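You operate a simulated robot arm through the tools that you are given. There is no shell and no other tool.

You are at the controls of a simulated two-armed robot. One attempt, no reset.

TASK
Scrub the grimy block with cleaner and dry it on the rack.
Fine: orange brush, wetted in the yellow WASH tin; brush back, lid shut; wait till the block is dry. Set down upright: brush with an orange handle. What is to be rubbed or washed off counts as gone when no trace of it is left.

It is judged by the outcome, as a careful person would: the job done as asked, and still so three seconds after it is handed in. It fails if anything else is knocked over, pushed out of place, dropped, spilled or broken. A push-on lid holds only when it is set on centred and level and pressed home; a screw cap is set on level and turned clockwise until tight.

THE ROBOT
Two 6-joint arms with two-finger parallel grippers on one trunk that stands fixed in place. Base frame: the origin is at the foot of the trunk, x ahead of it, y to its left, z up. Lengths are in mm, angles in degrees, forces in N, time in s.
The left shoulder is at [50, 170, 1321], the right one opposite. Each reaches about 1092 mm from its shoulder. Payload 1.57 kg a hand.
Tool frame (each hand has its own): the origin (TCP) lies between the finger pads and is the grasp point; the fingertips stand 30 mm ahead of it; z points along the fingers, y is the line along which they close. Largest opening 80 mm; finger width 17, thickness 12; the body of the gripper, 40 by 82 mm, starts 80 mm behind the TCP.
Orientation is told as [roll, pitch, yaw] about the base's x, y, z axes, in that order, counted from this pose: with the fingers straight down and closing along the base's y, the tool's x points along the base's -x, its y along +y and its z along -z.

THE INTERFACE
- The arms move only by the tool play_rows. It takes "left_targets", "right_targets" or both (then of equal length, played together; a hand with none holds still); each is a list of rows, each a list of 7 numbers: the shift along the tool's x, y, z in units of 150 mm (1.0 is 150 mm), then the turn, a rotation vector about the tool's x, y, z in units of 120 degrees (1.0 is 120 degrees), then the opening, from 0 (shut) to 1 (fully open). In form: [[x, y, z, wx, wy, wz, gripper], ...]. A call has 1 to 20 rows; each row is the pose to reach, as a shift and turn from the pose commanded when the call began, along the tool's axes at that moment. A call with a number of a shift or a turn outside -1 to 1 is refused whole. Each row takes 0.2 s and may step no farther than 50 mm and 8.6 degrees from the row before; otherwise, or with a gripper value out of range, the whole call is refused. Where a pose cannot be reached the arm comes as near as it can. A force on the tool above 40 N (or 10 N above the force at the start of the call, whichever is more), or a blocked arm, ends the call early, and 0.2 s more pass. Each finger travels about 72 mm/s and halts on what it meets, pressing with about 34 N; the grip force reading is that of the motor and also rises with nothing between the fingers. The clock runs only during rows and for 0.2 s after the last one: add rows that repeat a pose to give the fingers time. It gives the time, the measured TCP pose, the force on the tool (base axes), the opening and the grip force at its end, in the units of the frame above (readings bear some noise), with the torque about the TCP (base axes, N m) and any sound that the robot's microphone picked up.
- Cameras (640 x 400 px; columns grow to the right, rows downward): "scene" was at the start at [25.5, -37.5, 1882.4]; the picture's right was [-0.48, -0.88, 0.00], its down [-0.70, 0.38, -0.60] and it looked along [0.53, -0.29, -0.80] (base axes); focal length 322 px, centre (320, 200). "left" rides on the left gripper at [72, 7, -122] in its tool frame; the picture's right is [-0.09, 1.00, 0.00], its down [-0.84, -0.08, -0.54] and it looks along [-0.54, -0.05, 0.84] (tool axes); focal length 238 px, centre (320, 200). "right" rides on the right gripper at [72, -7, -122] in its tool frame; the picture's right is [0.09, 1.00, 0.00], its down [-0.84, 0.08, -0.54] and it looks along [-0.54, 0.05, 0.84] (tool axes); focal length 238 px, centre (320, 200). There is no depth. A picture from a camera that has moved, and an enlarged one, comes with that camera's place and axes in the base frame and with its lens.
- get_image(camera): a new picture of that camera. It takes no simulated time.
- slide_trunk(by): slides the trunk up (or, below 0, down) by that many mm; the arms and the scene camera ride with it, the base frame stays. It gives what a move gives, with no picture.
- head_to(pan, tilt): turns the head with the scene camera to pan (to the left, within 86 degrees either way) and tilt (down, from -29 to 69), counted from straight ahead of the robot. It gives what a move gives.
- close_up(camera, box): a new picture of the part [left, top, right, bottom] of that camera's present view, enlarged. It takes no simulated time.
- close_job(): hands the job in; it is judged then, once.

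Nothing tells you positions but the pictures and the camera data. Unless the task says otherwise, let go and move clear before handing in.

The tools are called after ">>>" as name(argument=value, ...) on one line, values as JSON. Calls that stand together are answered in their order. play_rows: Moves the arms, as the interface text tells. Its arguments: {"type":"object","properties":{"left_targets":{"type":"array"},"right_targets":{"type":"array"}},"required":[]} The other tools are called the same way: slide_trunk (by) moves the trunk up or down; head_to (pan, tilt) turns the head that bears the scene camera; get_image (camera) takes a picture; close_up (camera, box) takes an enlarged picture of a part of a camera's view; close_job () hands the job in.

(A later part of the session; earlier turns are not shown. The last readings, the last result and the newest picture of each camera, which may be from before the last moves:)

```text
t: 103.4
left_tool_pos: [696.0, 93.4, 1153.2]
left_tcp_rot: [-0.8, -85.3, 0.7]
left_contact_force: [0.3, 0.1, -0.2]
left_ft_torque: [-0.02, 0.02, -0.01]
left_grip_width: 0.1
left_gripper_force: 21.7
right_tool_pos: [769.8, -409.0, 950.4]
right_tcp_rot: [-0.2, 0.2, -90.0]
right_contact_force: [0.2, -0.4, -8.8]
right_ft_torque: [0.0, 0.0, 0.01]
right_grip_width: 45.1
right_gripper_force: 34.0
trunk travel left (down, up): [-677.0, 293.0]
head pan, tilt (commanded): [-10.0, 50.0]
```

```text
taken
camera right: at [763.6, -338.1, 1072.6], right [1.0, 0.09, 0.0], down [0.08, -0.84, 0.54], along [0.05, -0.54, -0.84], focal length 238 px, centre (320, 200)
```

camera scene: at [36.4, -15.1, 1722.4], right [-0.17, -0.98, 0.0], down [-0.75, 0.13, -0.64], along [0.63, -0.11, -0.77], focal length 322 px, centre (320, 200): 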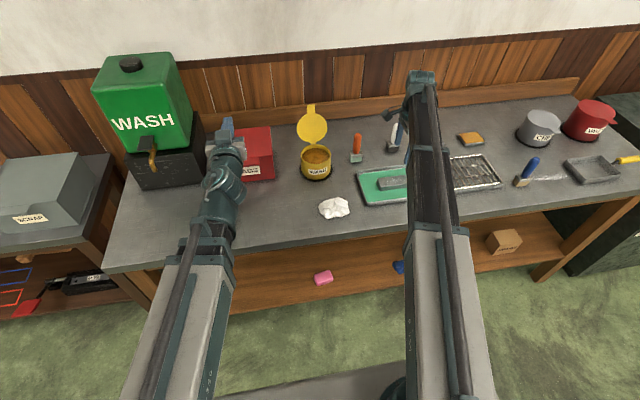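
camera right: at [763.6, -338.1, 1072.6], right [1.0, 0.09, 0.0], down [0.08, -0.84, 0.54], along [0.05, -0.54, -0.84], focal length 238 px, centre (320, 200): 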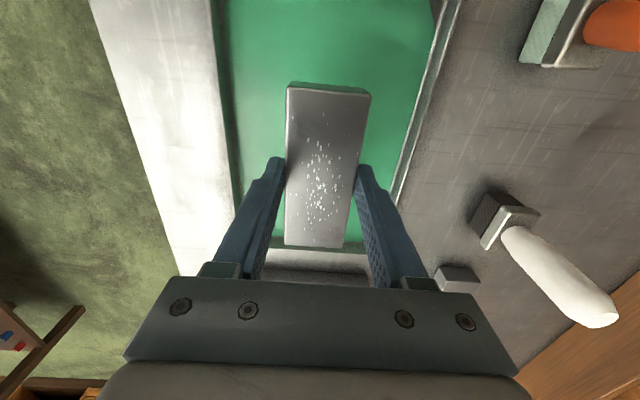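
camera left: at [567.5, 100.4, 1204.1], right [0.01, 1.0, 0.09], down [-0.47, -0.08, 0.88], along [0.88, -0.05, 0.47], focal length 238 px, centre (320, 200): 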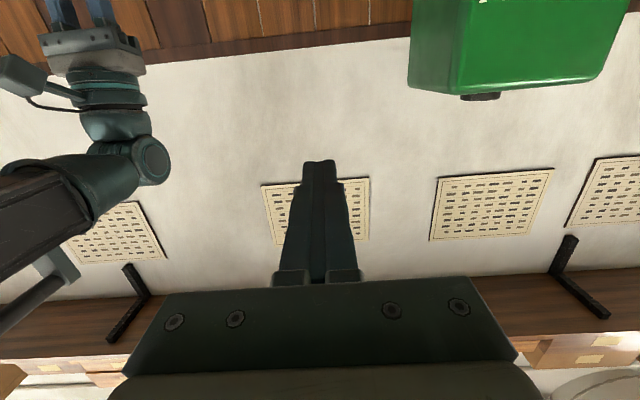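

Held firmly. Raising a little more and carrying the block over to the rack.

>>> slide_trunk(by=15)

>>> play_rows(right_targets=[[-0.15, -0.011, 0, 0, 0, 0, 0], [-0.35, -0.025, 0, 0, 0, 0, 0], [-0.55, -0.04, 0, 0, 0, 0, 0], [-0.75, -0.054, 0, 0, 0, 0, 0], [-0.85, -0.06, 0, 0, 0, 0, 0], [-0.85, -0.06, 0, 0, 0, 0, 0]])

>>> play_rows(right_targets=[[-0.15, -0.011, 0, 0, 0, 0, 0], [-0.35, -0.025, 0, 0, 0, 0, 0], [-0.55, -0.04, 0, 0, 0, 0, 0], [-0.75, -0.054, 0, 0, 0, 0, 0], [-0.85, -0.06, 0, 0, 0, 0, 0], [-0.85, -0.06, 0, 0, 0, 0, 0]])

>>> get_image(camera="right")

>>> get_image(camera="scene")

```text
t: 104.0
left_tool_pos: [696.2, 94.0, 1168.0]
left_tcp_rot: [-0.7, -85.2, 0.8]
left_contact_force: [-0.4, 0.3, -0.1]
left_ft_torque: [-0.01, -0.04, 0.0]
left_grip_width: 0.1
left_gripper_force: 21.2
right_tool_pos: [769.5, -409.6, 965.7]
right_tcp_rot: [-0.1, 0.0, -90.0]
right_contact_force: [0.3, 0.2, -9.7]
right_ft_torque: [0.04, 0.01, 0.02]
right_grip_width: 44.6
right_gripper_force: 33.5
trunk travel left (down, up): [-692.0, 278.0]
head pan, tilt (commanded): [-10.0, 50.0]
```

```text
t: 105.4
left_tool_pos: [694.7, 93.8, 1168.5]
left_tcp_rot: [-0.8, -85.3, 0.8]
left_contact_force: [0.6, 1.3, 0.2]
left_ft_torque: [-0.03, 0.01, -0.04]
left_grip_width: 0.0
left_gripper_force: 21.1
right_tool_pos: [761.2, -538.7, 965.6]
right_tcp_rot: [0.0, 0.1, -90.0]
right_contact_force: [-0.8, -0.4, -8.2]
right_ft_torque: [-0.02, -0.03, 0.03]
right_grip_width: 44.6
right_gripper_force: 34.0
trunk travel left (down, up): [-692.0, 278.0]
head pan, tilt (commanded): [-10.0, 50.0]
```

```text
t: 106.8
left_tool_pos: [694.8, 93.8, 1168.5]
left_tcp_rot: [-0.6, -85.3, 0.6]
left_contact_force: [-0.3, 0.4, -0.3]
left_ft_torque: [0.0, -0.02, 0.02]
left_grip_width: 0.1
left_gripper_force: 21.2
right_tool_pos: [754.2, -665.6, 967.2]
right_tcp_rot: [0.0, 0.1, -90.0]
right_contact_force: [0.2, 0.8, -8.4]
right_ft_torque: [0.06, -0.02, 0.05]
right_grip_width: 44.7
right_gripper_force: 33.8
trunk travel left (down, up): [-692.0, 278.0]
head pan, tilt (commanded): [-10.0, 50.0]
```

```text
taken
camera right: at [748.2, -595.0, 1087.6], right [1.0, 0.09, 0.0], down [0.08, -0.84, 0.54], along [0.05, -0.54, -0.84], focal length 238 px, centre (320, 200)
```

right: 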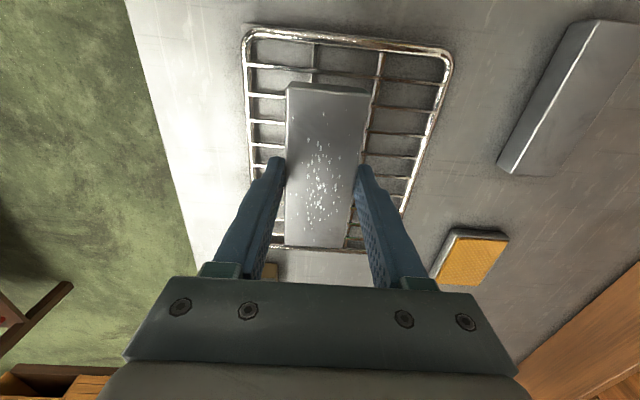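

```text
taken
camera scene: at [37.3, -16.0, 1642.3], right [-0.17, -0.98, 0.0], down [-0.75, 0.13, -0.64], along [0.63, -0.11, -0.77], focal length 322 px, centre (320, 200)
```

scene: 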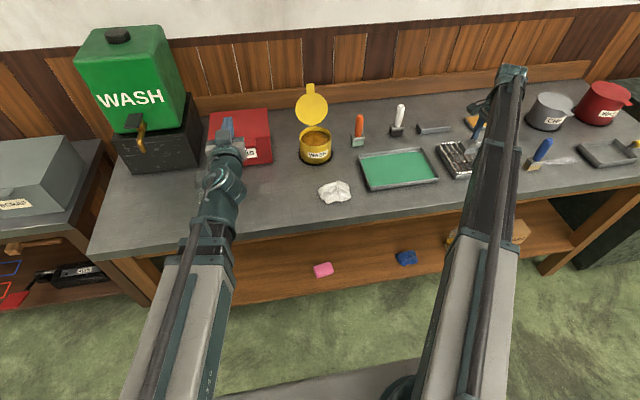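

The block is squarely over the rack. Lowering onto the bars in steps.

>>> slide_trunk(by=-34)

>>> slide_trunk(by=-4)

>>> slide_trunk(by=-2.5)

>>> get_image(camera="right")

```text
t: 107.6
left_tool_pos: [695.5, 94.2, 1134.6]
left_tcp_rot: [-0.7, -85.3, 0.7]
left_contact_force: [-0.5, 0.0, 0.1]
left_ft_torque: [-0.03, -0.03, 0.03]
left_grip_width: 0.2
left_gripper_force: 21.3
right_tool_pos: [754.4, -666.2, 931.9]
right_tcp_rot: [0.0, 0.2, -90.1]
right_contact_force: [-1.3, -0.4, -8.5]
right_ft_torque: [-0.02, 0.01, 0.02]
right_grip_width: 44.8
right_gripper_force: 33.5
trunk travel left (down, up): [-658.0, 312.0]
head pan, tilt (commanded): [-10.0, 50.0]
```

```text
t: 108.1
left_tool_pos: [694.9, 93.3, 1131.0]
left_tcp_rot: [-0.7, -85.3, 0.8]
left_contact_force: [-0.4, -0.5, 0.9]
left_ft_torque: [0.0, 0.0, -0.01]
left_grip_width: 0.2
left_gripper_force: 21.3
right_tool_pos: [754.5, -666.1, 927.7]
right_tcp_rot: [0.0, 0.0, -90.0]
right_contact_force: [-0.4, 0.2, -9.1]
right_ft_torque: [-0.01, -0.03, 0.0]
right_grip_width: 45.2
right_gripper_force: 33.6
trunk travel left (down, up): [-654.0, 316.0]
head pan, tilt (commanded): [-10.0, 50.0]
```

```text
t: 108.6
left_tool_pos: [695.3, 94.0, 1128.1]
left_tcp_rot: [-0.7, -85.3, 0.7]
left_contact_force: [0.0, 0.7, -0.4]
left_ft_torque: [-0.01, 0.03, 0.02]
left_grip_width: 0.0
left_gripper_force: 21.0
right_tool_pos: [755.1, -666.6, 926.1]
right_tcp_rot: [0.0, 0.1, -90.0]
right_contact_force: [0.4, -0.4, -8.8]
right_ft_torque: [0.0, 0.01, -0.02]
right_grip_width: 44.8
right_gripper_force: 33.9
trunk travel left (down, up): [-652.0, 318.0]
head pan, tilt (commanded): [-10.0, 50.0]
```

```text
taken
camera right: at [748.2, -594.9, 1047.1], right [1.0, 0.09, 0.0], down [0.08, -0.84, 0.54], along [0.05, -0.54, -0.84], focal length 238 px, centre (320, 200)
```

right: 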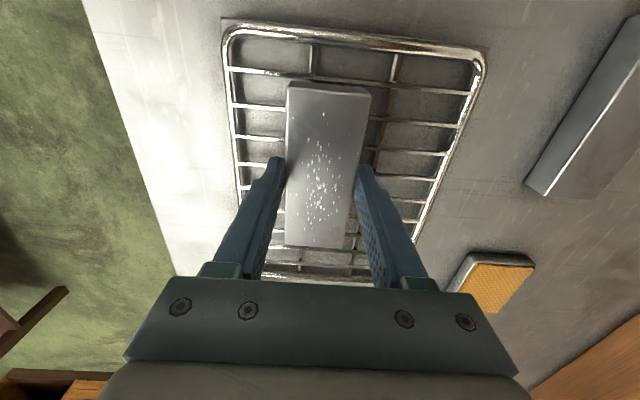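

>>> slide_trunk(by=-2)

>>> slide_trunk(by=-2)

>>> slide_trunk(by=-2)

```text
t: 109.1
left_tool_pos: [694.3, 93.7, 1126.7]
left_tcp_rot: [-0.9, -85.3, 0.8]
left_contact_force: [-0.3, -0.3, 0.0]
left_ft_torque: [0.0, 0.0, -0.03]
left_grip_width: 0.0
left_gripper_force: 21.5
right_tool_pos: [753.7, -667.1, 925.0]
right_tcp_rot: [0.0, 0.1, -90.0]
right_contact_force: [2.0, -2.4, -0.2]
right_ft_torque: [0.19, 0.04, -0.11]
right_grip_width: 44.7
right_gripper_force: 33.7
trunk travel left (down, up): [-650.0, 320.0]
head pan, tilt (commanded): [-10.0, 50.0]
```

```text
t: 109.7
left_tool_pos: [693.1, 94.9, 1124.8]
left_tcp_rot: [-1.7, -85.4, 1.7]
left_contact_force: [-1.0, -0.2, 0.9]
left_ft_torque: [0.01, -0.04, 0.02]
left_grip_width: 0.1
left_gripper_force: 22.1
right_tool_pos: [753.6, -666.3, 923.2]
right_tcp_rot: [0.2, 0.0, -90.0]
right_contact_force: [9.0, -7.5, 23.0]
right_ft_torque: [0.15, -0.08, -0.08]
right_grip_width: 45.0
right_gripper_force: 34.3
trunk travel left (down, up): [-648.0, 322.0]
head pan, tilt (commanded): [-10.0, 50.0]
```

```text
t: 110.2
left_tool_pos: [694.0, 94.8, 1121.5]
left_tcp_rot: [-1.9, -85.4, 1.9]
left_contact_force: [-0.1, 0.0, 0.2]
left_ft_torque: [-0.04, 0.01, -0.01]
left_grip_width: 0.0
left_gripper_force: 21.9
right_tool_pos: [753.9, -665.3, 921.9]
right_tcp_rot: [0.0, 0.0, -90.1]
right_contact_force: [8.7, -5.7, 24.9]
right_ft_torque: [-0.25, -0.11, 0.04]
right_grip_width: 44.8
right_gripper_force: 33.4
trunk travel left (down, up): [-646.0, 324.0]
head pan, tilt (commanded): [-10.0, 50.0]
```

The block is seated on the rack. Easing the pressure off and releasing.

>>> slide_trunk(by=2)

>>> play_rows(right_targets=[[0, 0, 0, 0, 0, 0, 0.6], [0, 0, 0, 0, 0, 0, 0.7], [0, 0, 0, 0, 0, 0, 0.8], [0, 0, 0, 0, 0, 0, 0.8]])

>>> get_image(camera="right")

>>> slide_trunk(by=30)

>>> get_image(camera="right")

```text
t: 110.7
left_tool_pos: [692.8, 94.2, 1124.1]
left_tcp_rot: [-1.1, -85.2, 1.1]
left_contact_force: [0.0, -0.6, -1.0]
left_ft_torque: [0.0, 0.0, -0.03]
left_grip_width: 0.0
left_gripper_force: 21.2
right_tool_pos: [753.5, -664.4, 922.0]
right_tcp_rot: [-0.1, 0.1, -89.9]
right_contact_force: [1.8, -1.0, 1.6]
right_ft_torque: [-0.56, -0.32, 0.13]
right_grip_width: 44.9
right_gripper_force: 34.0
trunk travel left (down, up): [-648.0, 322.0]
head pan, tilt (commanded): [-10.0, 50.0]
```

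```text
t: 111.7
left_tool_pos: [695.3, 94.8, 1124.7]
left_tcp_rot: [-1.1, -85.3, 1.1]
left_contact_force: [0.7, -0.2, -0.9]
left_ft_torque: [-0.01, 0.01, 0.0]
left_grip_width: 0.0
left_gripper_force: 21.2
right_tool_pos: [754.1, -665.8, 922.7]
right_tcp_rot: [0.0, 0.1, -90.0]
right_contact_force: [0.3, -1.1, -0.2]
right_ft_torque: [0.0, -0.02, -0.01]
right_grip_width: 64.1
right_gripper_force: 0.1
trunk travel left (down, up): [-648.0, 322.0]
head pan, tilt (commanded): [-10.0, 50.0]
```

```text
taken
camera right: at [747.6, -594.4, 1043.9], right [1.0, 0.09, 0.0], down [0.08, -0.84, 0.54], along [0.05, -0.54, -0.84], focal length 238 px, centre (320, 200)
```

right: 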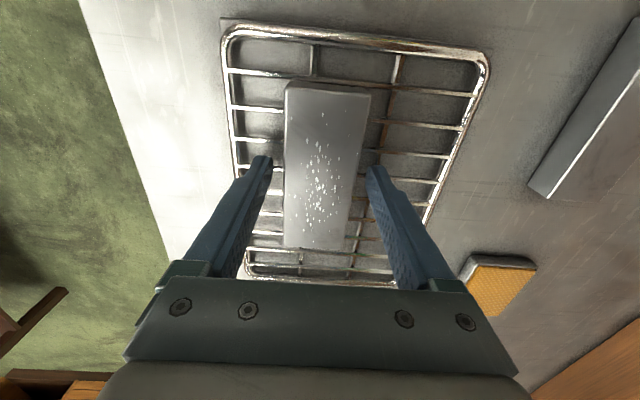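

```text
t: 112.5
left_tool_pos: [696.8, 94.0, 1154.2]
left_tcp_rot: [-1.0, -85.4, 1.0]
left_contact_force: [0.3, 0.3, 0.0]
left_ft_torque: [0.02, 0.03, 0.0]
left_grip_width: 0.1
left_gripper_force: 21.4
right_tool_pos: [755.3, -666.0, 952.8]
right_tcp_rot: [0.0, 0.1, -90.1]
right_contact_force: [-0.1, 0.4, -0.7]
right_ft_torque: [0.0, 0.01, 0.0]
right_grip_width: 64.0
right_gripper_force: 0.1
trunk travel left (down, up): [-678.0, 292.0]
head pan, tilt (commanded): [-10.0, 50.0]
```

```text
taken
camera right: at [747.8, -594.5, 1073.7], right [1.0, 0.09, 0.0], down [0.08, -0.84, 0.54], along [0.05, -0.54, -0.84], focal length 238 px, centre (320, 200)
```

right: 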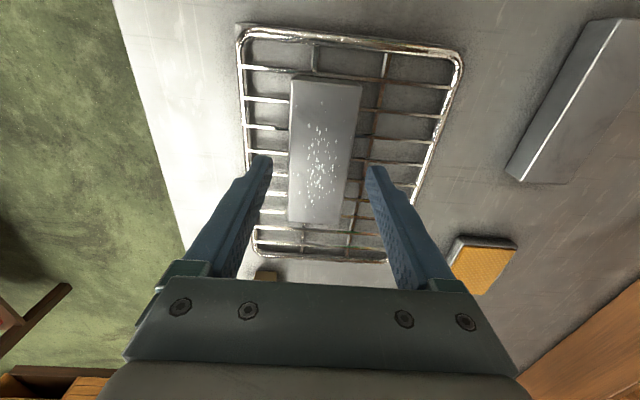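

The block rests flat on the rack bars and will dry there. Now I'll raise the trunk and retract the right hand to a safe tilted pose so the left arm can shut the lid.

>>> slide_trunk(by=100)

>>> play_rows(right_targets=[[0.09, -0.064, 0, 0, 0, -0.0682, 0.8], [0.18, -0.127, 0, 0, 0, -0.1364, 0.8], [0.27, -0.191, 0, 0, 0, -0.2046, 0.8], [0.36, -0.255, 0, 0, 0, -0.2728, 0.8], [0.45, -0.318, 0, 0, 0, -0.341, 0.8], [0.54, -0.382, 0, 0, 0, -0.4092, 0.8], [0.63, -0.445, 0, 0, 0, -0.4774, 0.8], [0.72, -0.509, 0, 0, 0, -0.5456, 0.8], [0.81, -0.573, 0, 0, 0, -0.6138, 0.8], [0.9, -0.636, 0, 0, 0, -0.682, 0.8], [0.987, -0.7, 0, 0, 0, -0.75, 0.8], [0.987, -0.7, 0, 0, 0, -0.75, 0.8]])

>>> play_rows(right_targets=[[-0.027, 0.079, -0.008, 0, -0.05, 0, 0.8], [-0.053, 0.157, -0.032, 0, -0.1, 0, 0.8], [-0.08, 0.236, -0.072, 0, -0.15, 0, 0.8], [-0.107, 0.315, -0.127, 0, -0.2, 0, 0.8], [-0.133, 0.394, -0.197, 0, -0.25, 0, 0.8], [-0.16, 0.472, -0.281, 0, -0.3, 0, 0.8], [-0.187, 0.551, -0.378, 0, -0.35, 0, 0.8], [-0.213, 0.63, -0.487, 0, -0.4, 0, 0.8], [-0.24, 0.708, -0.607, 0, -0.45, 0, 0.8], [-0.267, 0.787, -0.737, 0, -0.5, 0, 0.8], [-0.267, 0.787, -0.737, 0, -0.5, 0, 0.8]])

>>> get_image(camera="scene")

>>> get_image(camera="right")

```text
t: 113.8
left_tool_pos: [695.7, 94.1, 1253.9]
left_tcp_rot: [-1.0, -85.3, 0.9]
left_contact_force: [-0.6, 0.5, 0.4]
left_ft_torque: [-0.02, 0.01, -0.01]
left_grip_width: 0.2
left_gripper_force: 20.7
right_tool_pos: [754.4, -666.1, 1051.6]
right_tcp_rot: [-0.1, 0.2, -90.0]
right_contact_force: [-0.1, -0.1, 0.1]
right_ft_torque: [0.0, 0.01, -0.01]
right_grip_width: 63.9
right_gripper_force: 0.1
trunk travel left (down, up): [-778.0, 192.0]
head pan, tilt (commanded): [-10.0, 50.0]
```

```text
t: 116.4
left_tool_pos: [695.6, 94.7, 1254.6]
left_tcp_rot: [-1.0, -85.3, 1.0]
left_contact_force: [-0.6, 0.1, 1.1]
left_ft_torque: [0.01, 0.0, 0.02]
left_grip_width: 0.0
left_gripper_force: 21.4
right_tool_pos: [651.2, -516.8, 1052.1]
right_tcp_rot: [0.1, 0.0, 0.1]
right_contact_force: [0.3, 0.4, -0.3]
right_ft_torque: [-0.03, -0.01, -0.01]
right_grip_width: 64.0
right_gripper_force: 0.1
trunk travel left (down, up): [-778.0, 192.0]
head pan, tilt (commanded): [-10.0, 50.0]
```

```text
t: 118.8
left_tool_pos: [695.0, 93.0, 1254.5]
left_tcp_rot: [-1.1, -85.3, 1.0]
left_contact_force: [0.2, -0.5, -0.5]
left_ft_torque: [0.02, -0.01, -0.01]
left_grip_width: 0.0
left_gripper_force: 21.2
right_tool_pos: [688.1, -398.3, 1161.5]
right_tcp_rot: [0.2, -60.0, -0.1]
right_contact_force: [0.3, -0.5, 0.9]
right_ft_torque: [-0.01, 0.03, 0.04]
right_grip_width: 63.9
right_gripper_force: 0.1
trunk travel left (down, up): [-778.0, 192.0]
head pan, tilt (commanded): [-10.0, 50.0]
```

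```text
taken
camera scene: at [36.5, -15.2, 1727.9], right [-0.17, -0.98, 0.0], down [-0.75, 0.13, -0.64], along [0.63, -0.11, -0.77], focal length 322 px, centre (320, 200)
```

scene: 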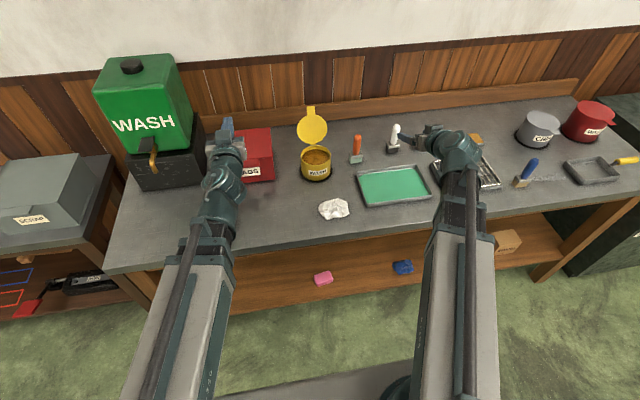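

```text
taken
camera right: at [546.5, -405.6, 1160.4], right [-0.05, 1.0, -0.08], down [-0.05, 0.08, 1.0], along [1.0, 0.05, 0.05], focal length 238 px, centre (320, 200)
```

right: 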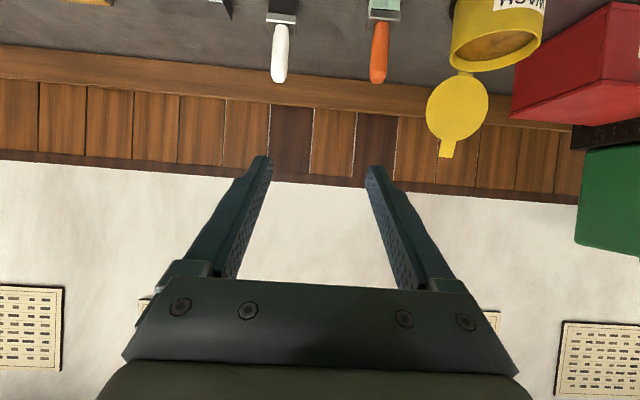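

Everything else looks in place. For the lid I'll turn the left hand so its two fingers straddle the upright tab, one behind and one in front, and guide it down under control rather than letting it drop.

>>> play_rows(left_targets=[[0.198, -0.2, 0.103, 0, 0.067, 0, 0.3], [0.387, -0.4, 0.206, 0, 0.134, 0, 0.6], [0.568, -0.6, 0.308, 0, 0.2015, 0, 0.8], [0.733, -0.8, 0.408, 0, 0.2687, 0, 1], [0.883, -1.0, 0.507, 0, 0.336, 0, 1], [0.883, -1.0, 0.507, 0, 0.336, 0, 1]])

>>> play_rows(left_targets=[[0, -0.057, 0, 0, 0, 0.0682, 1], [0, -0.114, 0, 0, 0, 0.1364, 1], [0, -0.171, 0, 0, 0, 0.2046, 1], [0, -0.228, 0, 0, 0, 0.2728, 1], [0, -0.285, 0, 0, 0, 0.341, 1], [0, -0.342, 0, 0, 0, 0.4092, 1], [0, -0.4, 0, 0, 0, 0.4774, 1], [0, -0.457, 0, 0, 0, 0.5456, 1], [0, -0.514, 0, 0, 0, 0.6138, 1], [0, -0.571, 0, 0, 0, 0.682, 1], [0, -0.627, 0, 0, 0, 0.75, 1], [0, -0.627, 0, 0, 0, 0.75, 1]])

>>> get_image(camera="left")

>>> get_image(camera="scene")

```text
t: 120.2
left_tool_pos: [757.5, -55.5, 1116.8]
left_tcp_rot: [0.0, -45.0, 0.1]
left_contact_force: [0.2, -0.2, 0.2]
left_ft_torque: [-0.03, -0.01, -0.03]
left_grip_width: 80.0
left_gripper_force: 0.2
right_tool_pos: [686.4, -398.2, 1161.7]
right_tcp_rot: [0.2, -59.9, -0.1]
right_contact_force: [0.0, 0.2, 1.0]
right_ft_torque: [0.01, 0.0, 0.0]
right_grip_width: 64.0
right_gripper_force: 0.1
trunk travel left (down, up): [-778.0, 192.0]
head pan, tilt (commanded): [-10.0, 50.0]
```

```text
t: 122.8
left_tool_pos: [761.0, -150.6, 1116.9]
left_tcp_rot: [45.0, 0.0, -90.0]
left_contact_force: [-0.2, 1.2, 0.0]
left_ft_torque: [0.04, -0.03, 0.0]
left_grip_width: 80.1
left_gripper_force: 0.0
right_tool_pos: [688.2, -398.3, 1161.2]
right_tcp_rot: [0.1, -59.9, -0.1]
right_contact_force: [0.3, 0.6, 1.1]
right_ft_torque: [0.02, -0.03, -0.01]
right_grip_width: 64.2
right_gripper_force: 0.1
trunk travel left (down, up): [-778.0, 192.0]
head pan, tilt (commanded): [-10.0, 50.0]
```

```text
taken
camera left: at [679.1, -78.4, 1206.9], right [0.7, -0.09, 0.71], down [-0.44, -0.84, 0.33], along [0.56, -0.54, -0.63], focal length 238 px, centre (320, 200)
```

left: 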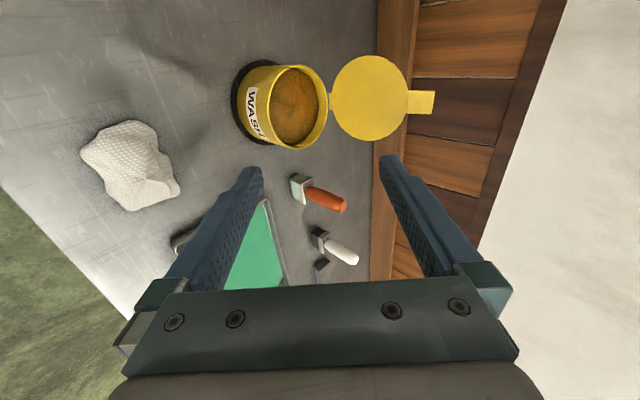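

```text
taken
camera scene: at [36.4, -15.1, 1727.9], right [-0.17, -0.98, 0.0], down [-0.75, 0.13, -0.64], along [0.63, -0.11, -0.77], focal length 322 px, centre (320, 200)
```

scene: 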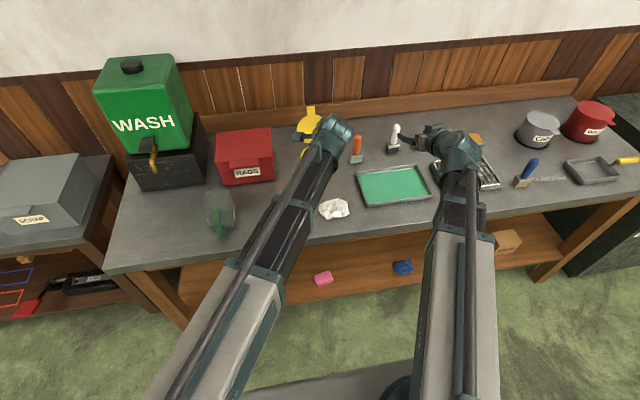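

The hand orientation is as planned, with the tab end near (995, -151, 1078) from this view. Moving forward above the tab.

>>> play_rows(left_targets=[[0, 0.16, 0.16, 0, 0, 0, 1], [0, 0.32, 0.32, 0, 0, 0, 1], [0, 0.48, 0.48, 0, 0, 0, 1], [0, 0.64, 0.64, 0, 0, 0, 1], [0, 0.8, 0.8, 0, 0, 0, 1], [0, 0.952, 0.952, 0, 0, 0, 1], [0, 0.952, 0.952, 0, 0, 0, 1]])

>>> get_image(camera="left")

>>> get_image(camera="right")

```text
t: 124.4
left_tool_pos: [957.8, -152.3, 1117.3]
left_tcp_rot: [45.0, -0.1, -90.0]
left_contact_force: [-0.3, 0.4, 0.6]
left_ft_torque: [-0.02, -0.02, 0.05]
left_grip_width: 79.9
left_gripper_force: 0.1
right_tool_pos: [688.1, -398.2, 1161.8]
right_tcp_rot: [0.2, -59.9, -0.2]
right_contact_force: [0.2, 0.3, -0.2]
right_ft_torque: [0.0, -0.01, 0.0]
right_grip_width: 64.2
right_gripper_force: 0.1
trunk travel left (down, up): [-778.0, 192.0]
head pan, tilt (commanded): [-10.0, 50.0]
```

```text
taken
camera left: at [877.9, -79.8, 1206.8], right [0.7, -0.09, 0.71], down [-0.44, -0.84, 0.33], along [0.56, -0.54, -0.63], focal length 238 px, centre (320, 200)
```

left: 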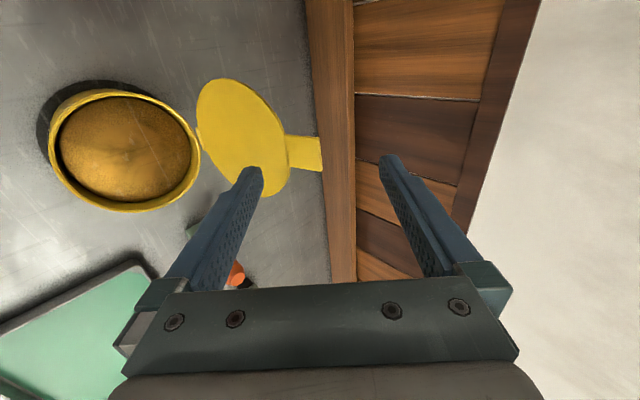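

```text
taken
camera right: at [546.1, -405.5, 1160.5], right [-0.05, 1.0, -0.08], down [-0.05, 0.08, 1.0], along [1.0, 0.05, 0.05], focal length 238 px, centre (320, 200)
```

right: 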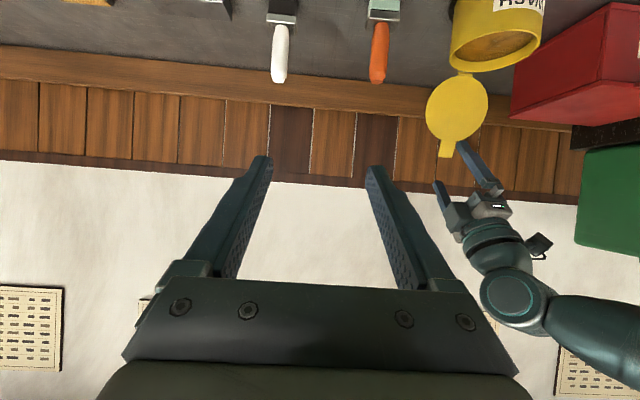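

The tab end reads about (998, 1076). I'll shift 10 mm forward for even clearance, then lower around it.

>>> play_rows(left_targets=[[0, 0.047, 0.047, 0, 0, 0, 1], [0, 0.047, 0.047, 0, 0, 0, 1]])

>>> slide_trunk(by=-28)

>>> get_image(camera="left")

>>> close_up(camera="right", box=[400, 50, 560, 250])

```text
t: 125.0
left_tool_pos: [970.0, -152.0, 1117.5]
left_tcp_rot: [45.0, -0.2, -90.1]
left_contact_force: [0.8, -0.4, 0.0]
left_ft_torque: [0.01, 0.03, 0.01]
left_grip_width: 80.1
left_gripper_force: 0.0
right_tool_pos: [687.1, -399.2, 1162.6]
right_tcp_rot: [0.2, -59.8, -0.2]
right_contact_force: [-0.2, 0.2, 0.0]
right_ft_torque: [-0.01, 0.0, 0.01]
right_grip_width: 64.1
right_gripper_force: 0.0
trunk travel left (down, up): [-778.0, 192.0]
head pan, tilt (commanded): [-10.0, 50.0]
```

```text
t: 125.7
left_tool_pos: [969.0, -151.5, 1089.1]
left_tcp_rot: [45.2, -0.1, -90.0]
left_contact_force: [0.0, 0.7, 0.0]
left_ft_torque: [0.03, -0.03, -0.03]
left_grip_width: 80.2
left_gripper_force: 0.0
right_tool_pos: [687.9, -398.7, 1135.0]
right_tcp_rot: [0.2, -59.9, -0.1]
right_contact_force: [0.7, 0.7, 0.1]
right_ft_torque: [0.02, 0.0, 0.01]
right_grip_width: 64.2
right_gripper_force: 0.1
trunk travel left (down, up): [-750.0, 220.0]
head pan, tilt (commanded): [-10.0, 50.0]
```

```text
taken
camera left: at [888.5, -79.4, 1178.9], right [0.7, -0.09, 0.71], down [-0.44, -0.84, 0.33], along [0.56, -0.54, -0.63], focal length 238 px, centre (320, 200)
```

left: 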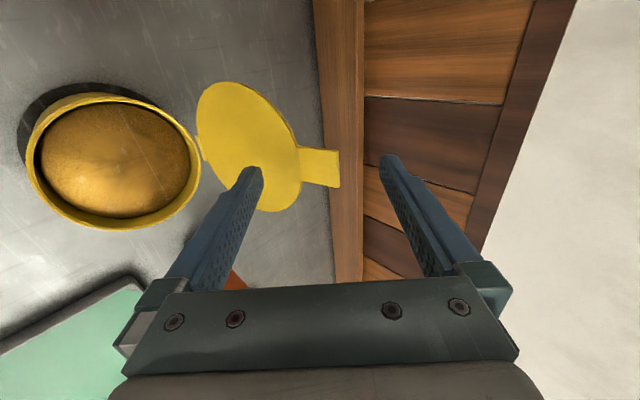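

```text
2.00 times, centred on (480, 150) of right
camera zoom: at [546.2, -405.5, 1132.5], right [-0.05, 1.0, -0.08], down [-0.05, 0.08, 1.0], along [1.0, 0.05, 0.05], focal length 477 px, centre (0, 300)
```

zoom: 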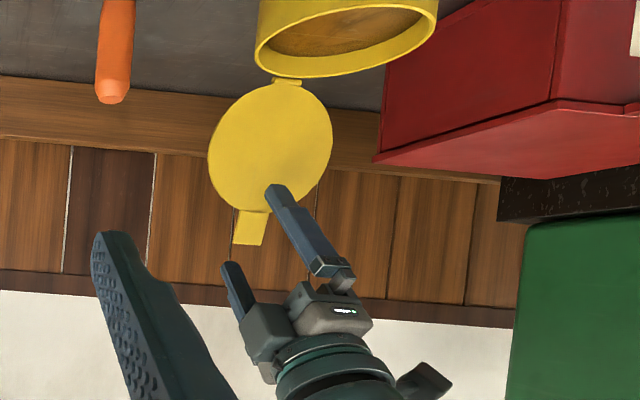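

The tab lies between the fingers. Lowering the remaining 26 mm.

>>> slide_trunk(by=-26)

>>> get_image(camera="left")

>>> close_up(camera="right", box=[400, 50, 560, 250])

```text
t: 126.4
left_tool_pos: [969.8, -152.0, 1063.1]
left_tcp_rot: [45.1, -0.1, -90.0]
left_contact_force: [-0.2, 1.5, -0.9]
left_ft_torque: [-0.01, 0.01, 0.03]
left_grip_width: 79.8
left_gripper_force: 0.1
right_tool_pos: [687.2, -399.0, 1107.4]
right_tcp_rot: [0.2, -59.9, -0.1]
right_contact_force: [0.4, -0.2, 0.3]
right_ft_torque: [0.0, 0.0, -0.01]
right_grip_width: 63.9
right_gripper_force: 0.0
trunk travel left (down, up): [-724.0, 246.0]
head pan, tilt (commanded): [-10.0, 50.0]
```

```text
taken
camera left: at [888.5, -79.4, 1152.9], right [0.7, -0.09, 0.71], down [-0.44, -0.84, 0.33], along [0.56, -0.54, -0.63], focal length 238 px, centre (320, 200)
```

left: 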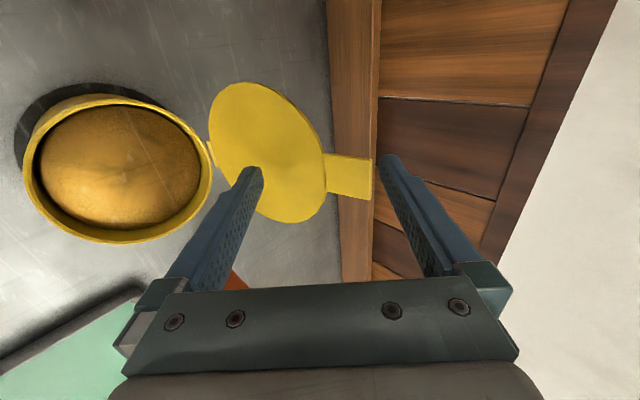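

```text
2.00 times, centred on (480, 150) of right
camera zoom: at [546.2, -405.5, 1106.5], right [-0.05, 1.0, -0.08], down [-0.05, 0.08, 1.0], along [1.0, 0.05, 0.05], focal length 477 px, centre (0, 300)
```

zoom: 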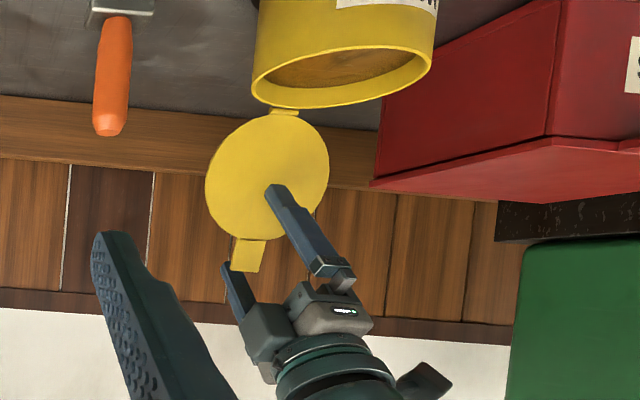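

The rear finger is just behind the tab. Now pulling back gently while narrowing the fingers so the lid comes past vertical but stays caged.

>>> play_rows(left_targets=[[0, -0.0377, -0.0377, 0, 0, 0, 1], [0, -0.0613, -0.0613, 0, 0, 0, 0.9375], [0, -0.0754, -0.0754, 0, 0, 0, 0.8125], [0, -0.0896, -0.0896, 0, 0, 0, 0.6875], [0, -0.1037, -0.1037, 0, 0, 0, 0.5625], [0, -0.1131, -0.1131, 0, 0, 0, 0.5], [0, -0.1131, -0.1131, 0, 0, 0, 0.5], [0, -0.1131, -0.1131, 0, 0, 0, 0.5]])

>>> get_image(camera="left")

>>> close_up(camera="right", box=[400, 50, 560, 250])

```text
t: 128.2
left_tool_pos: [945.3, -151.5, 1063.7]
left_tcp_rot: [45.3, -0.1, -90.1]
left_contact_force: [-4.6, -0.6, 11.5]
left_ft_torque: [0.01, 0.55, 0.02]
left_grip_width: 42.4
left_gripper_force: 4.7
right_tool_pos: [686.3, -398.5, 1108.2]
right_tcp_rot: [0.2, -59.9, -0.1]
right_contact_force: [-0.1, -0.2, -0.4]
right_ft_torque: [-0.01, -0.01, -0.02]
right_grip_width: 64.2
right_gripper_force: 0.1
trunk travel left (down, up): [-724.0, 246.0]
head pan, tilt (commanded): [-10.0, 50.0]
```

```text
taken
camera left: at [863.6, -80.0, 1153.6], right [0.7, -0.09, 0.71], down [-0.44, -0.84, 0.33], along [0.56, -0.54, -0.63], focal length 238 px, centre (320, 200)
```

left: 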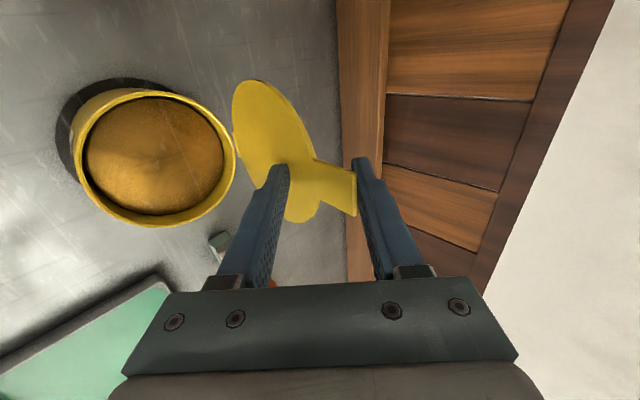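

```text
2.00 times, centred on (480, 150) of right
camera zoom: at [545.5, -405.5, 1106.9], right [-0.05, 1.0, -0.08], down [-0.05, 0.08, 1.0], along [1.0, 0.05, 0.05], focal length 477 px, centre (0, 300)
```

zoom: 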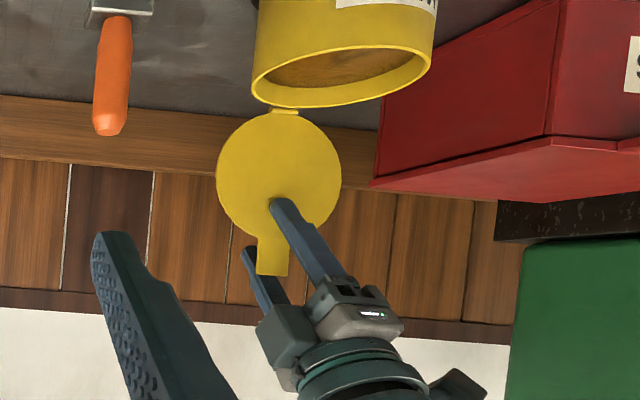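

The lid is now upright and caged between the two fingers. I'll relax the pinch a little and keep drawing it toward the closed position.

>>> play_rows(left_targets=[[0, -0.02, -0.02, 0, 0, 0, 0.6], [0, -0.0424, -0.0424, 0, 0, 0, 0.6], [0, -0.0849, -0.0849, 0, 0, 0, 0.6], [0, -0.1273, -0.1273, 0, 0, 0, 0.6], [0, -0.1697, -0.1697, 0, 0, 0, 0.6], [0, -0.2121, -0.2121, 0, 0, 0, 0.6], [0, -0.2121, -0.2121, 0, 0, 0, 0.6]])

>>> get_image(camera="left")

>>> close_up(camera="right", box=[400, 50, 560, 250])

```text
t: 129.8
left_tool_pos: [900.5, -154.5, 1063.7]
left_tcp_rot: [45.2, -0.2, -90.0]
left_contact_force: [0.6, -1.1, 0.0]
left_ft_torque: [0.0, 0.0, 0.02]
left_grip_width: 48.2
left_gripper_force: 0.2
right_tool_pos: [687.2, -398.2, 1108.1]
right_tcp_rot: [0.2, -60.0, -0.2]
right_contact_force: [0.0, 0.8, 0.5]
right_ft_torque: [0.0, -0.04, -0.03]
right_grip_width: 64.0
right_gripper_force: 0.0
trunk travel left (down, up): [-724.0, 246.0]
head pan, tilt (commanded): [-10.0, 50.0]
```

```text
taken
camera left: at [818.9, -82.0, 1152.8], right [0.7, -0.09, 0.71], down [-0.44, -0.84, 0.33], along [0.56, -0.54, -0.63], focal length 238 px, centre (320, 200)
```

left: 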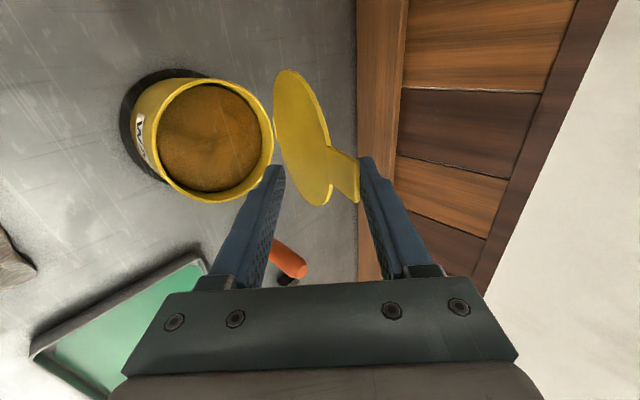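

```text
2.00 times, centred on (480, 150) of right
camera zoom: at [546.4, -405.6, 1106.4], right [-0.05, 1.0, -0.08], down [-0.05, 0.08, 1.0], along [1.0, 0.05, 0.05], focal length 477 px, centre (0, 300)
```

zoom: 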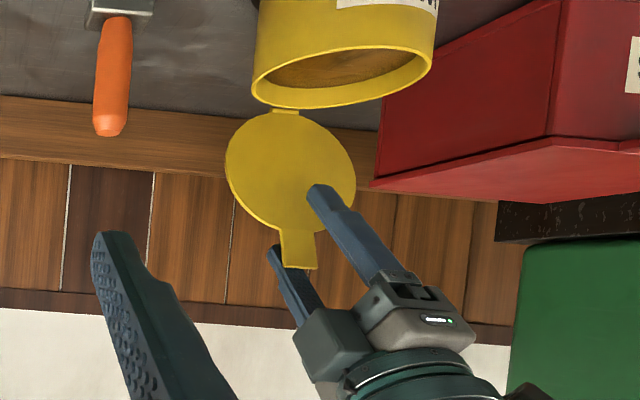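

The lid follows smoothly. Continuing back and down in alternating small steps.

>>> play_rows(left_targets=[[0.01, -0.045, -0.045, 0, 0, 0, 0.6], [0.02, -0.09, -0.09, 0, 0, 0, 0.6], [0.02, -0.09, -0.09, 0, 0, 0, 0.6]])

>>> slide_trunk(by=-12)

>>> play_rows(left_targets=[[0, -0.043, -0.043, 0, 0, 0, 0.6], [0, -0.085, -0.085, 0, 0, 0, 0.6], [0, -0.085, -0.085, 0, 0, 0, 0.6]])

>>> slide_trunk(by=-14)

>>> get_image(camera="left")

>>> close_up(camera="right", box=[400, 50, 560, 250])

```text
t: 130.6
left_tool_pos: [880.6, -149.1, 1062.8]
left_tcp_rot: [45.0, -0.1, -90.0]
left_contact_force: [0.0, 0.9, 0.4]
left_ft_torque: [0.01, -0.01, 0.01]
left_grip_width: 47.9
left_gripper_force: 0.1
right_tool_pos: [688.0, -397.8, 1106.8]
right_tcp_rot: [0.1, -59.9, -0.2]
right_contact_force: [0.2, -0.2, 0.2]
right_ft_torque: [0.0, 0.01, 0.03]
right_grip_width: 63.8
right_gripper_force: 0.1
trunk travel left (down, up): [-724.0, 246.0]
head pan, tilt (commanded): [-10.0, 50.0]
```

```text
t: 131.2
left_tool_pos: [880.3, -148.4, 1051.1]
left_tcp_rot: [45.1, -0.1, -90.0]
left_contact_force: [-0.4, -0.3, -0.2]
left_ft_torque: [-0.03, 0.02, 0.03]
left_grip_width: 48.1
left_gripper_force: 0.2
right_tool_pos: [688.1, -399.0, 1096.0]
right_tcp_rot: [0.3, -59.9, 0.0]
right_contact_force: [-0.1, -0.4, 0.3]
right_ft_torque: [0.02, -0.01, 0.01]
right_grip_width: 64.0
right_gripper_force: 0.0
trunk travel left (down, up): [-712.0, 258.0]
head pan, tilt (commanded): [-10.0, 50.0]
```

```text
t: 132.0
left_tool_pos: [860.8, -148.6, 1051.4]
left_tcp_rot: [45.1, -0.1, -90.1]
left_contact_force: [-0.6, -0.7, -0.1]
left_ft_torque: [-0.01, 0.03, -0.01]
left_grip_width: 47.9
left_gripper_force: 0.1
right_tool_pos: [687.6, -398.7, 1096.0]
right_tcp_rot: [0.2, -60.0, 0.0]
right_contact_force: [-0.8, 0.2, -0.4]
right_ft_torque: [0.0, -0.01, -0.01]
right_grip_width: 63.9
right_gripper_force: 0.0
trunk travel left (down, up): [-712.0, 258.0]
head pan, tilt (commanded): [-10.0, 50.0]
```

```text
t: 132.7
left_tool_pos: [861.6, -148.3, 1037.6]
left_tcp_rot: [45.2, -0.2, -90.0]
left_contact_force: [-0.1, 0.2, 0.4]
left_ft_torque: [0.01, 0.01, 0.03]
left_grip_width: 48.0
left_gripper_force: 0.1
right_tool_pos: [686.6, -398.2, 1082.1]
right_tcp_rot: [0.2, -59.9, -0.2]
right_contact_force: [-0.6, 0.4, -0.1]
right_ft_torque: [-0.01, -0.02, 0.02]
right_grip_width: 64.1
right_gripper_force: 0.1
trunk travel left (down, up): [-698.0, 272.0]
head pan, tilt (commanded): [-10.0, 50.0]
```

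```text
taken
camera left: at [780.4, -76.4, 1126.9], right [0.7, -0.09, 0.71], down [-0.44, -0.84, 0.33], along [0.56, -0.54, -0.63], focal length 238 px, centre (320, 200)
```

left: 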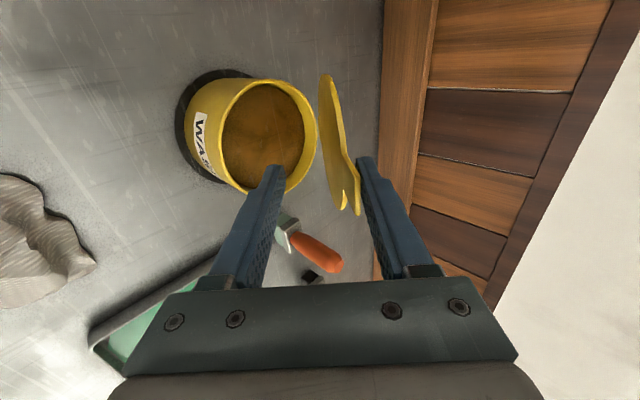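

```text
2.00 times, centred on (480, 150) of right
camera zoom: at [546.2, -405.5, 1080.5], right [-0.05, 1.0, -0.08], down [-0.05, 0.08, 1.0], along [1.0, 0.05, 0.05], focal length 477 px, centre (0, 300)
```

zoom: 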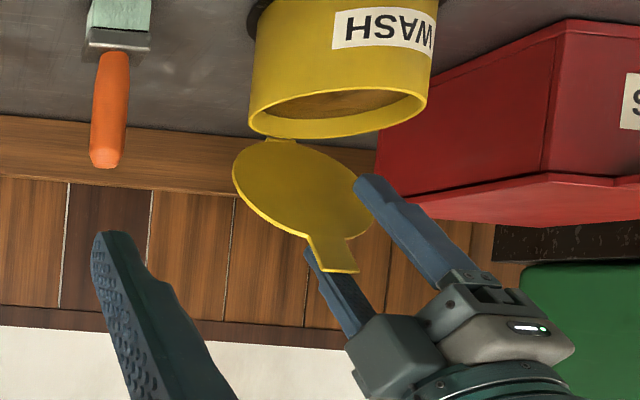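

The lid stays against the rear finger without dropping. Continuing down.

>>> play_rows(left_targets=[[-0.01, -0.055, -0.055, 0, 0, 0, 0.6], [-0.01, -0.055, -0.055, 0, 0, 0, 0.6]])

>>> slide_trunk(by=-13)

>>> play_rows(left_targets=[[0, -0.038, -0.038, 0, 0, 0, 0.6], [0, -0.038, -0.038, 0, 0, 0, 0.6]])

>>> slide_trunk(by=-15)

>>> play_rows(left_targets=[[0, -0.033, -0.033, 0, 0, 0, 0.6], [0, -0.033, -0.033, 0, 0, 0, 0.6]])

>>> slide_trunk(by=-15)

>>> get_image(camera="left")

>>> close_up(camera="right", box=[400, 50, 560, 250])

```text
t: 133.2
left_tool_pos: [851.0, -149.4, 1036.2]
left_tcp_rot: [45.1, -0.1, -90.0]
left_contact_force: [0.7, -0.1, 0.3]
left_ft_torque: [-0.01, 0.01, -0.01]
left_grip_width: 48.0
left_gripper_force: 0.1
right_tool_pos: [687.6, -398.9, 1082.0]
right_tcp_rot: [0.2, -59.8, -0.2]
right_contact_force: [-1.3, 0.0, 0.3]
right_ft_torque: [-0.01, 0.02, -0.05]
right_grip_width: 64.0
right_gripper_force: 0.1
trunk travel left (down, up): [-698.0, 272.0]
head pan, tilt (commanded): [-10.0, 50.0]
```

```text
t: 133.9
left_tool_pos: [851.5, -150.0, 1023.7]
left_tcp_rot: [45.1, 0.0, -90.1]
left_contact_force: [0.3, 0.2, 0.1]
left_ft_torque: [0.0, -0.02, 0.0]
left_grip_width: 48.0
left_gripper_force: 0.0
right_tool_pos: [686.7, -398.8, 1069.0]
right_tcp_rot: [0.2, -59.8, 0.0]
right_contact_force: [0.2, -0.6, -0.8]
right_ft_torque: [0.0, 0.01, -0.02]
right_grip_width: 63.8
right_gripper_force: 0.0
trunk travel left (down, up): [-685.0, 285.0]
head pan, tilt (commanded): [-10.0, 50.0]
```

```text
t: 134.5
left_tool_pos: [843.2, -150.7, 1023.9]
left_tcp_rot: [45.2, -0.2, -90.0]
left_contact_force: [0.2, 0.4, -0.4]
left_ft_torque: [-0.02, 0.0, -0.03]
left_grip_width: 48.0
left_gripper_force: 0.1
right_tool_pos: [687.4, -398.3, 1069.7]
right_tcp_rot: [0.3, -60.0, -0.2]
right_contact_force: [0.2, -0.1, 0.6]
right_ft_torque: [-0.02, 0.01, 0.02]
right_grip_width: 64.0
right_gripper_force: 0.0
trunk travel left (down, up): [-685.0, 285.0]
head pan, tilt (commanded): [-10.0, 50.0]
```

```text
t: 135.1
left_tool_pos: [843.5, -150.3, 1009.0]
left_tcp_rot: [45.1, -0.1, -90.0]
left_contact_force: [-0.8, -0.1, -0.3]
left_ft_torque: [0.0, -0.01, 0.01]
left_grip_width: 48.0
left_gripper_force: 0.2
right_tool_pos: [686.5, -398.3, 1053.9]
right_tcp_rot: [0.1, -59.9, -0.1]
right_contact_force: [-0.3, -0.6, -0.7]
right_ft_torque: [0.02, 0.01, 0.03]
right_grip_width: 63.9
right_gripper_force: 0.0
trunk travel left (down, up): [-670.0, 300.0]
head pan, tilt (commanded): [-10.0, 50.0]
```

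```text
t: 135.7
left_tool_pos: [835.5, -148.7, 1010.5]
left_tcp_rot: [45.2, 0.0, -90.0]
left_contact_force: [-0.2, 0.6, 0.7]
left_ft_torque: [-0.03, -0.02, -0.03]
left_grip_width: 48.1
left_gripper_force: 0.1
right_tool_pos: [687.5, -398.5, 1054.2]
right_tcp_rot: [0.3, -59.9, -0.2]
right_contact_force: [-0.6, 0.0, -0.2]
right_ft_torque: [-0.02, 0.0, -0.03]
right_grip_width: 64.0
right_gripper_force: 0.1
trunk travel left (down, up): [-670.0, 300.0]
head pan, tilt (commanded): [-10.0, 50.0]
```

```text
t: 136.3
left_tool_pos: [835.6, -149.5, 995.0]
left_tcp_rot: [45.1, -0.1, -90.0]
left_contact_force: [-0.5, -0.9, 0.1]
left_ft_torque: [0.01, -0.04, 0.04]
left_grip_width: 48.3
left_gripper_force: 0.1
right_tool_pos: [688.6, -398.1, 1039.9]
right_tcp_rot: [0.2, -59.9, -0.2]
right_contact_force: [0.5, -0.4, 0.7]
right_ft_torque: [-0.01, 0.01, -0.04]
right_grip_width: 63.9
right_gripper_force: 0.0
trunk travel left (down, up): [-655.0, 315.0]
head pan, tilt (commanded): [-10.0, 50.0]
```

```text
taken
camera left: at [754.8, -77.8, 1083.8], right [0.7, -0.09, 0.71], down [-0.44, -0.84, 0.33], along [0.56, -0.54, -0.63], focal length 238 px, centre (320, 200)
```

left: 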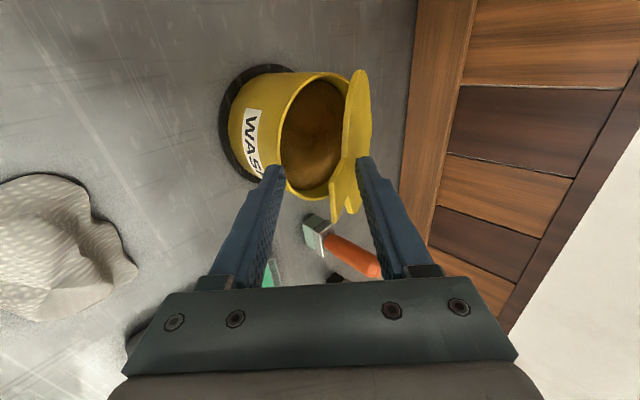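

```text
2.00 times, centred on (480, 150) of right
camera zoom: at [546.2, -405.5, 1037.5], right [-0.05, 1.0, -0.08], down [-0.05, 0.08, 1.0], along [1.0, 0.05, 0.05], focal length 477 px, centre (0, 300)
```

zoom: 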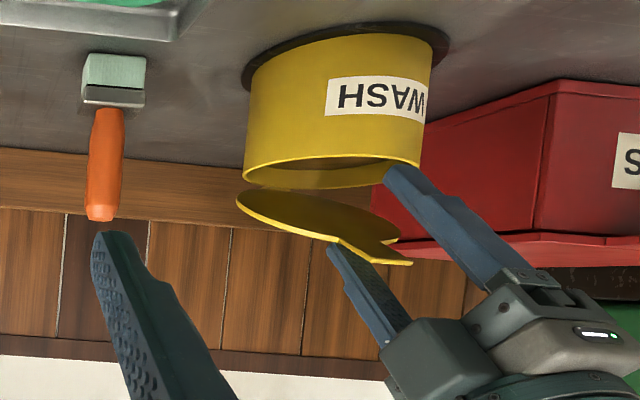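

The lid is about 25° from shut. I'll draw back slightly so the front finger clears the rim, then lower further.

>>> play_rows(left_targets=[[0, -0.05, -0.05, 0, 0, 0, 0.6], [0, -0.05, -0.05, 0, 0, 0, 0.6]])

>>> slide_trunk(by=-15)

>>> slide_trunk(by=-13)

>>> get_image(camera="left")

>>> close_up(camera="right", box=[400, 50, 560, 250])

```text
t: 136.9
left_tool_pos: [823.9, -152.1, 994.4]
left_tcp_rot: [45.1, -0.1, -90.0]
left_contact_force: [0.2, -1.0, -0.7]
left_ft_torque: [0.04, 0.0, 0.0]
left_grip_width: 47.8
left_gripper_force: 0.0
right_tool_pos: [687.8, -398.1, 1037.8]
right_tcp_rot: [0.2, -60.0, -0.1]
right_contact_force: [-0.2, -0.3, 0.7]
right_ft_torque: [0.0, 0.05, 0.01]
right_grip_width: 63.9
right_gripper_force: 0.1
trunk travel left (down, up): [-655.0, 315.0]
head pan, tilt (commanded): [-10.0, 50.0]
```

```text
t: 137.6
left_tool_pos: [825.4, -150.7, 978.5]
left_tcp_rot: [44.9, 0.0, -90.0]
left_contact_force: [0.3, -0.3, 0.4]
left_ft_torque: [0.0, 0.01, 0.02]
left_grip_width: 48.1
left_gripper_force: 0.1
right_tool_pos: [687.0, -398.9, 1023.9]
right_tcp_rot: [0.3, -59.9, -0.2]
right_contact_force: [0.5, -0.5, 0.4]
right_ft_torque: [0.0, 0.0, -0.03]
right_grip_width: 64.0
right_gripper_force: 0.1
trunk travel left (down, up): [-640.0, 330.0]
head pan, tilt (commanded): [-10.0, 50.0]
```

```text
t: 138.2
left_tool_pos: [824.9, -150.7, 966.4]
left_tcp_rot: [45.0, -0.1, -89.9]
left_contact_force: [-0.1, -0.3, 0.7]
left_ft_torque: [0.01, -0.03, 0.0]
left_grip_width: 47.9
left_gripper_force: 0.1
right_tool_pos: [687.9, -398.0, 1011.3]
right_tcp_rot: [0.1, -59.9, -0.1]
right_contact_force: [-1.3, 0.7, 0.2]
right_ft_torque: [-0.02, -0.01, -0.03]
right_grip_width: 64.2
right_gripper_force: 0.2
trunk travel left (down, up): [-627.0, 343.0]
head pan, tilt (commanded): [-10.0, 50.0]
```

```text
taken
camera left: at [743.5, -79.2, 1055.7], right [0.7, -0.09, 0.7], down [-0.44, -0.84, 0.33], along [0.56, -0.54, -0.63], focal length 238 px, centre (320, 200)
```

left: 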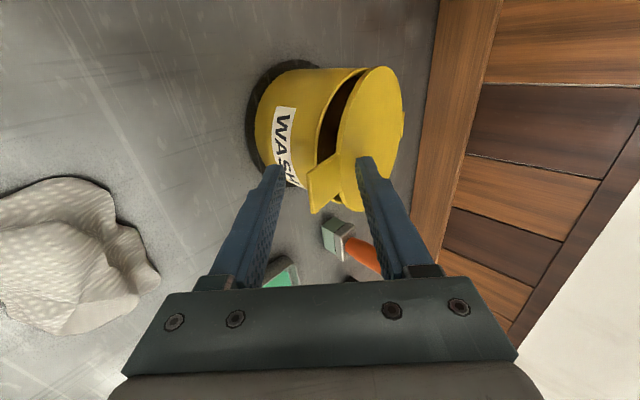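

```text
2.00 times, centred on (480, 150) of right
camera zoom: at [546.2, -405.5, 1009.5], right [-0.05, 1.0, -0.08], down [-0.05, 0.08, 1.0], along [1.0, 0.05, 0.05], focal length 477 px, centre (0, 300)
```

zoom: 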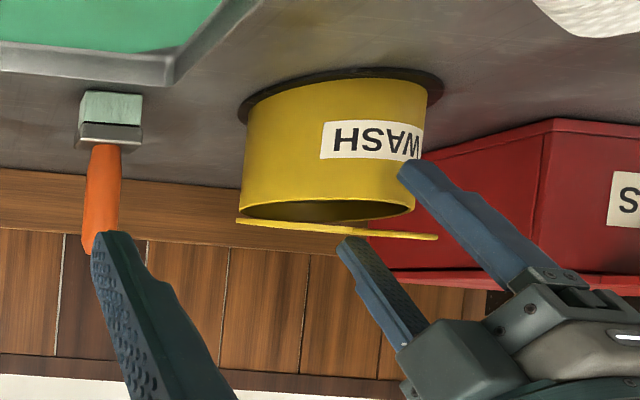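

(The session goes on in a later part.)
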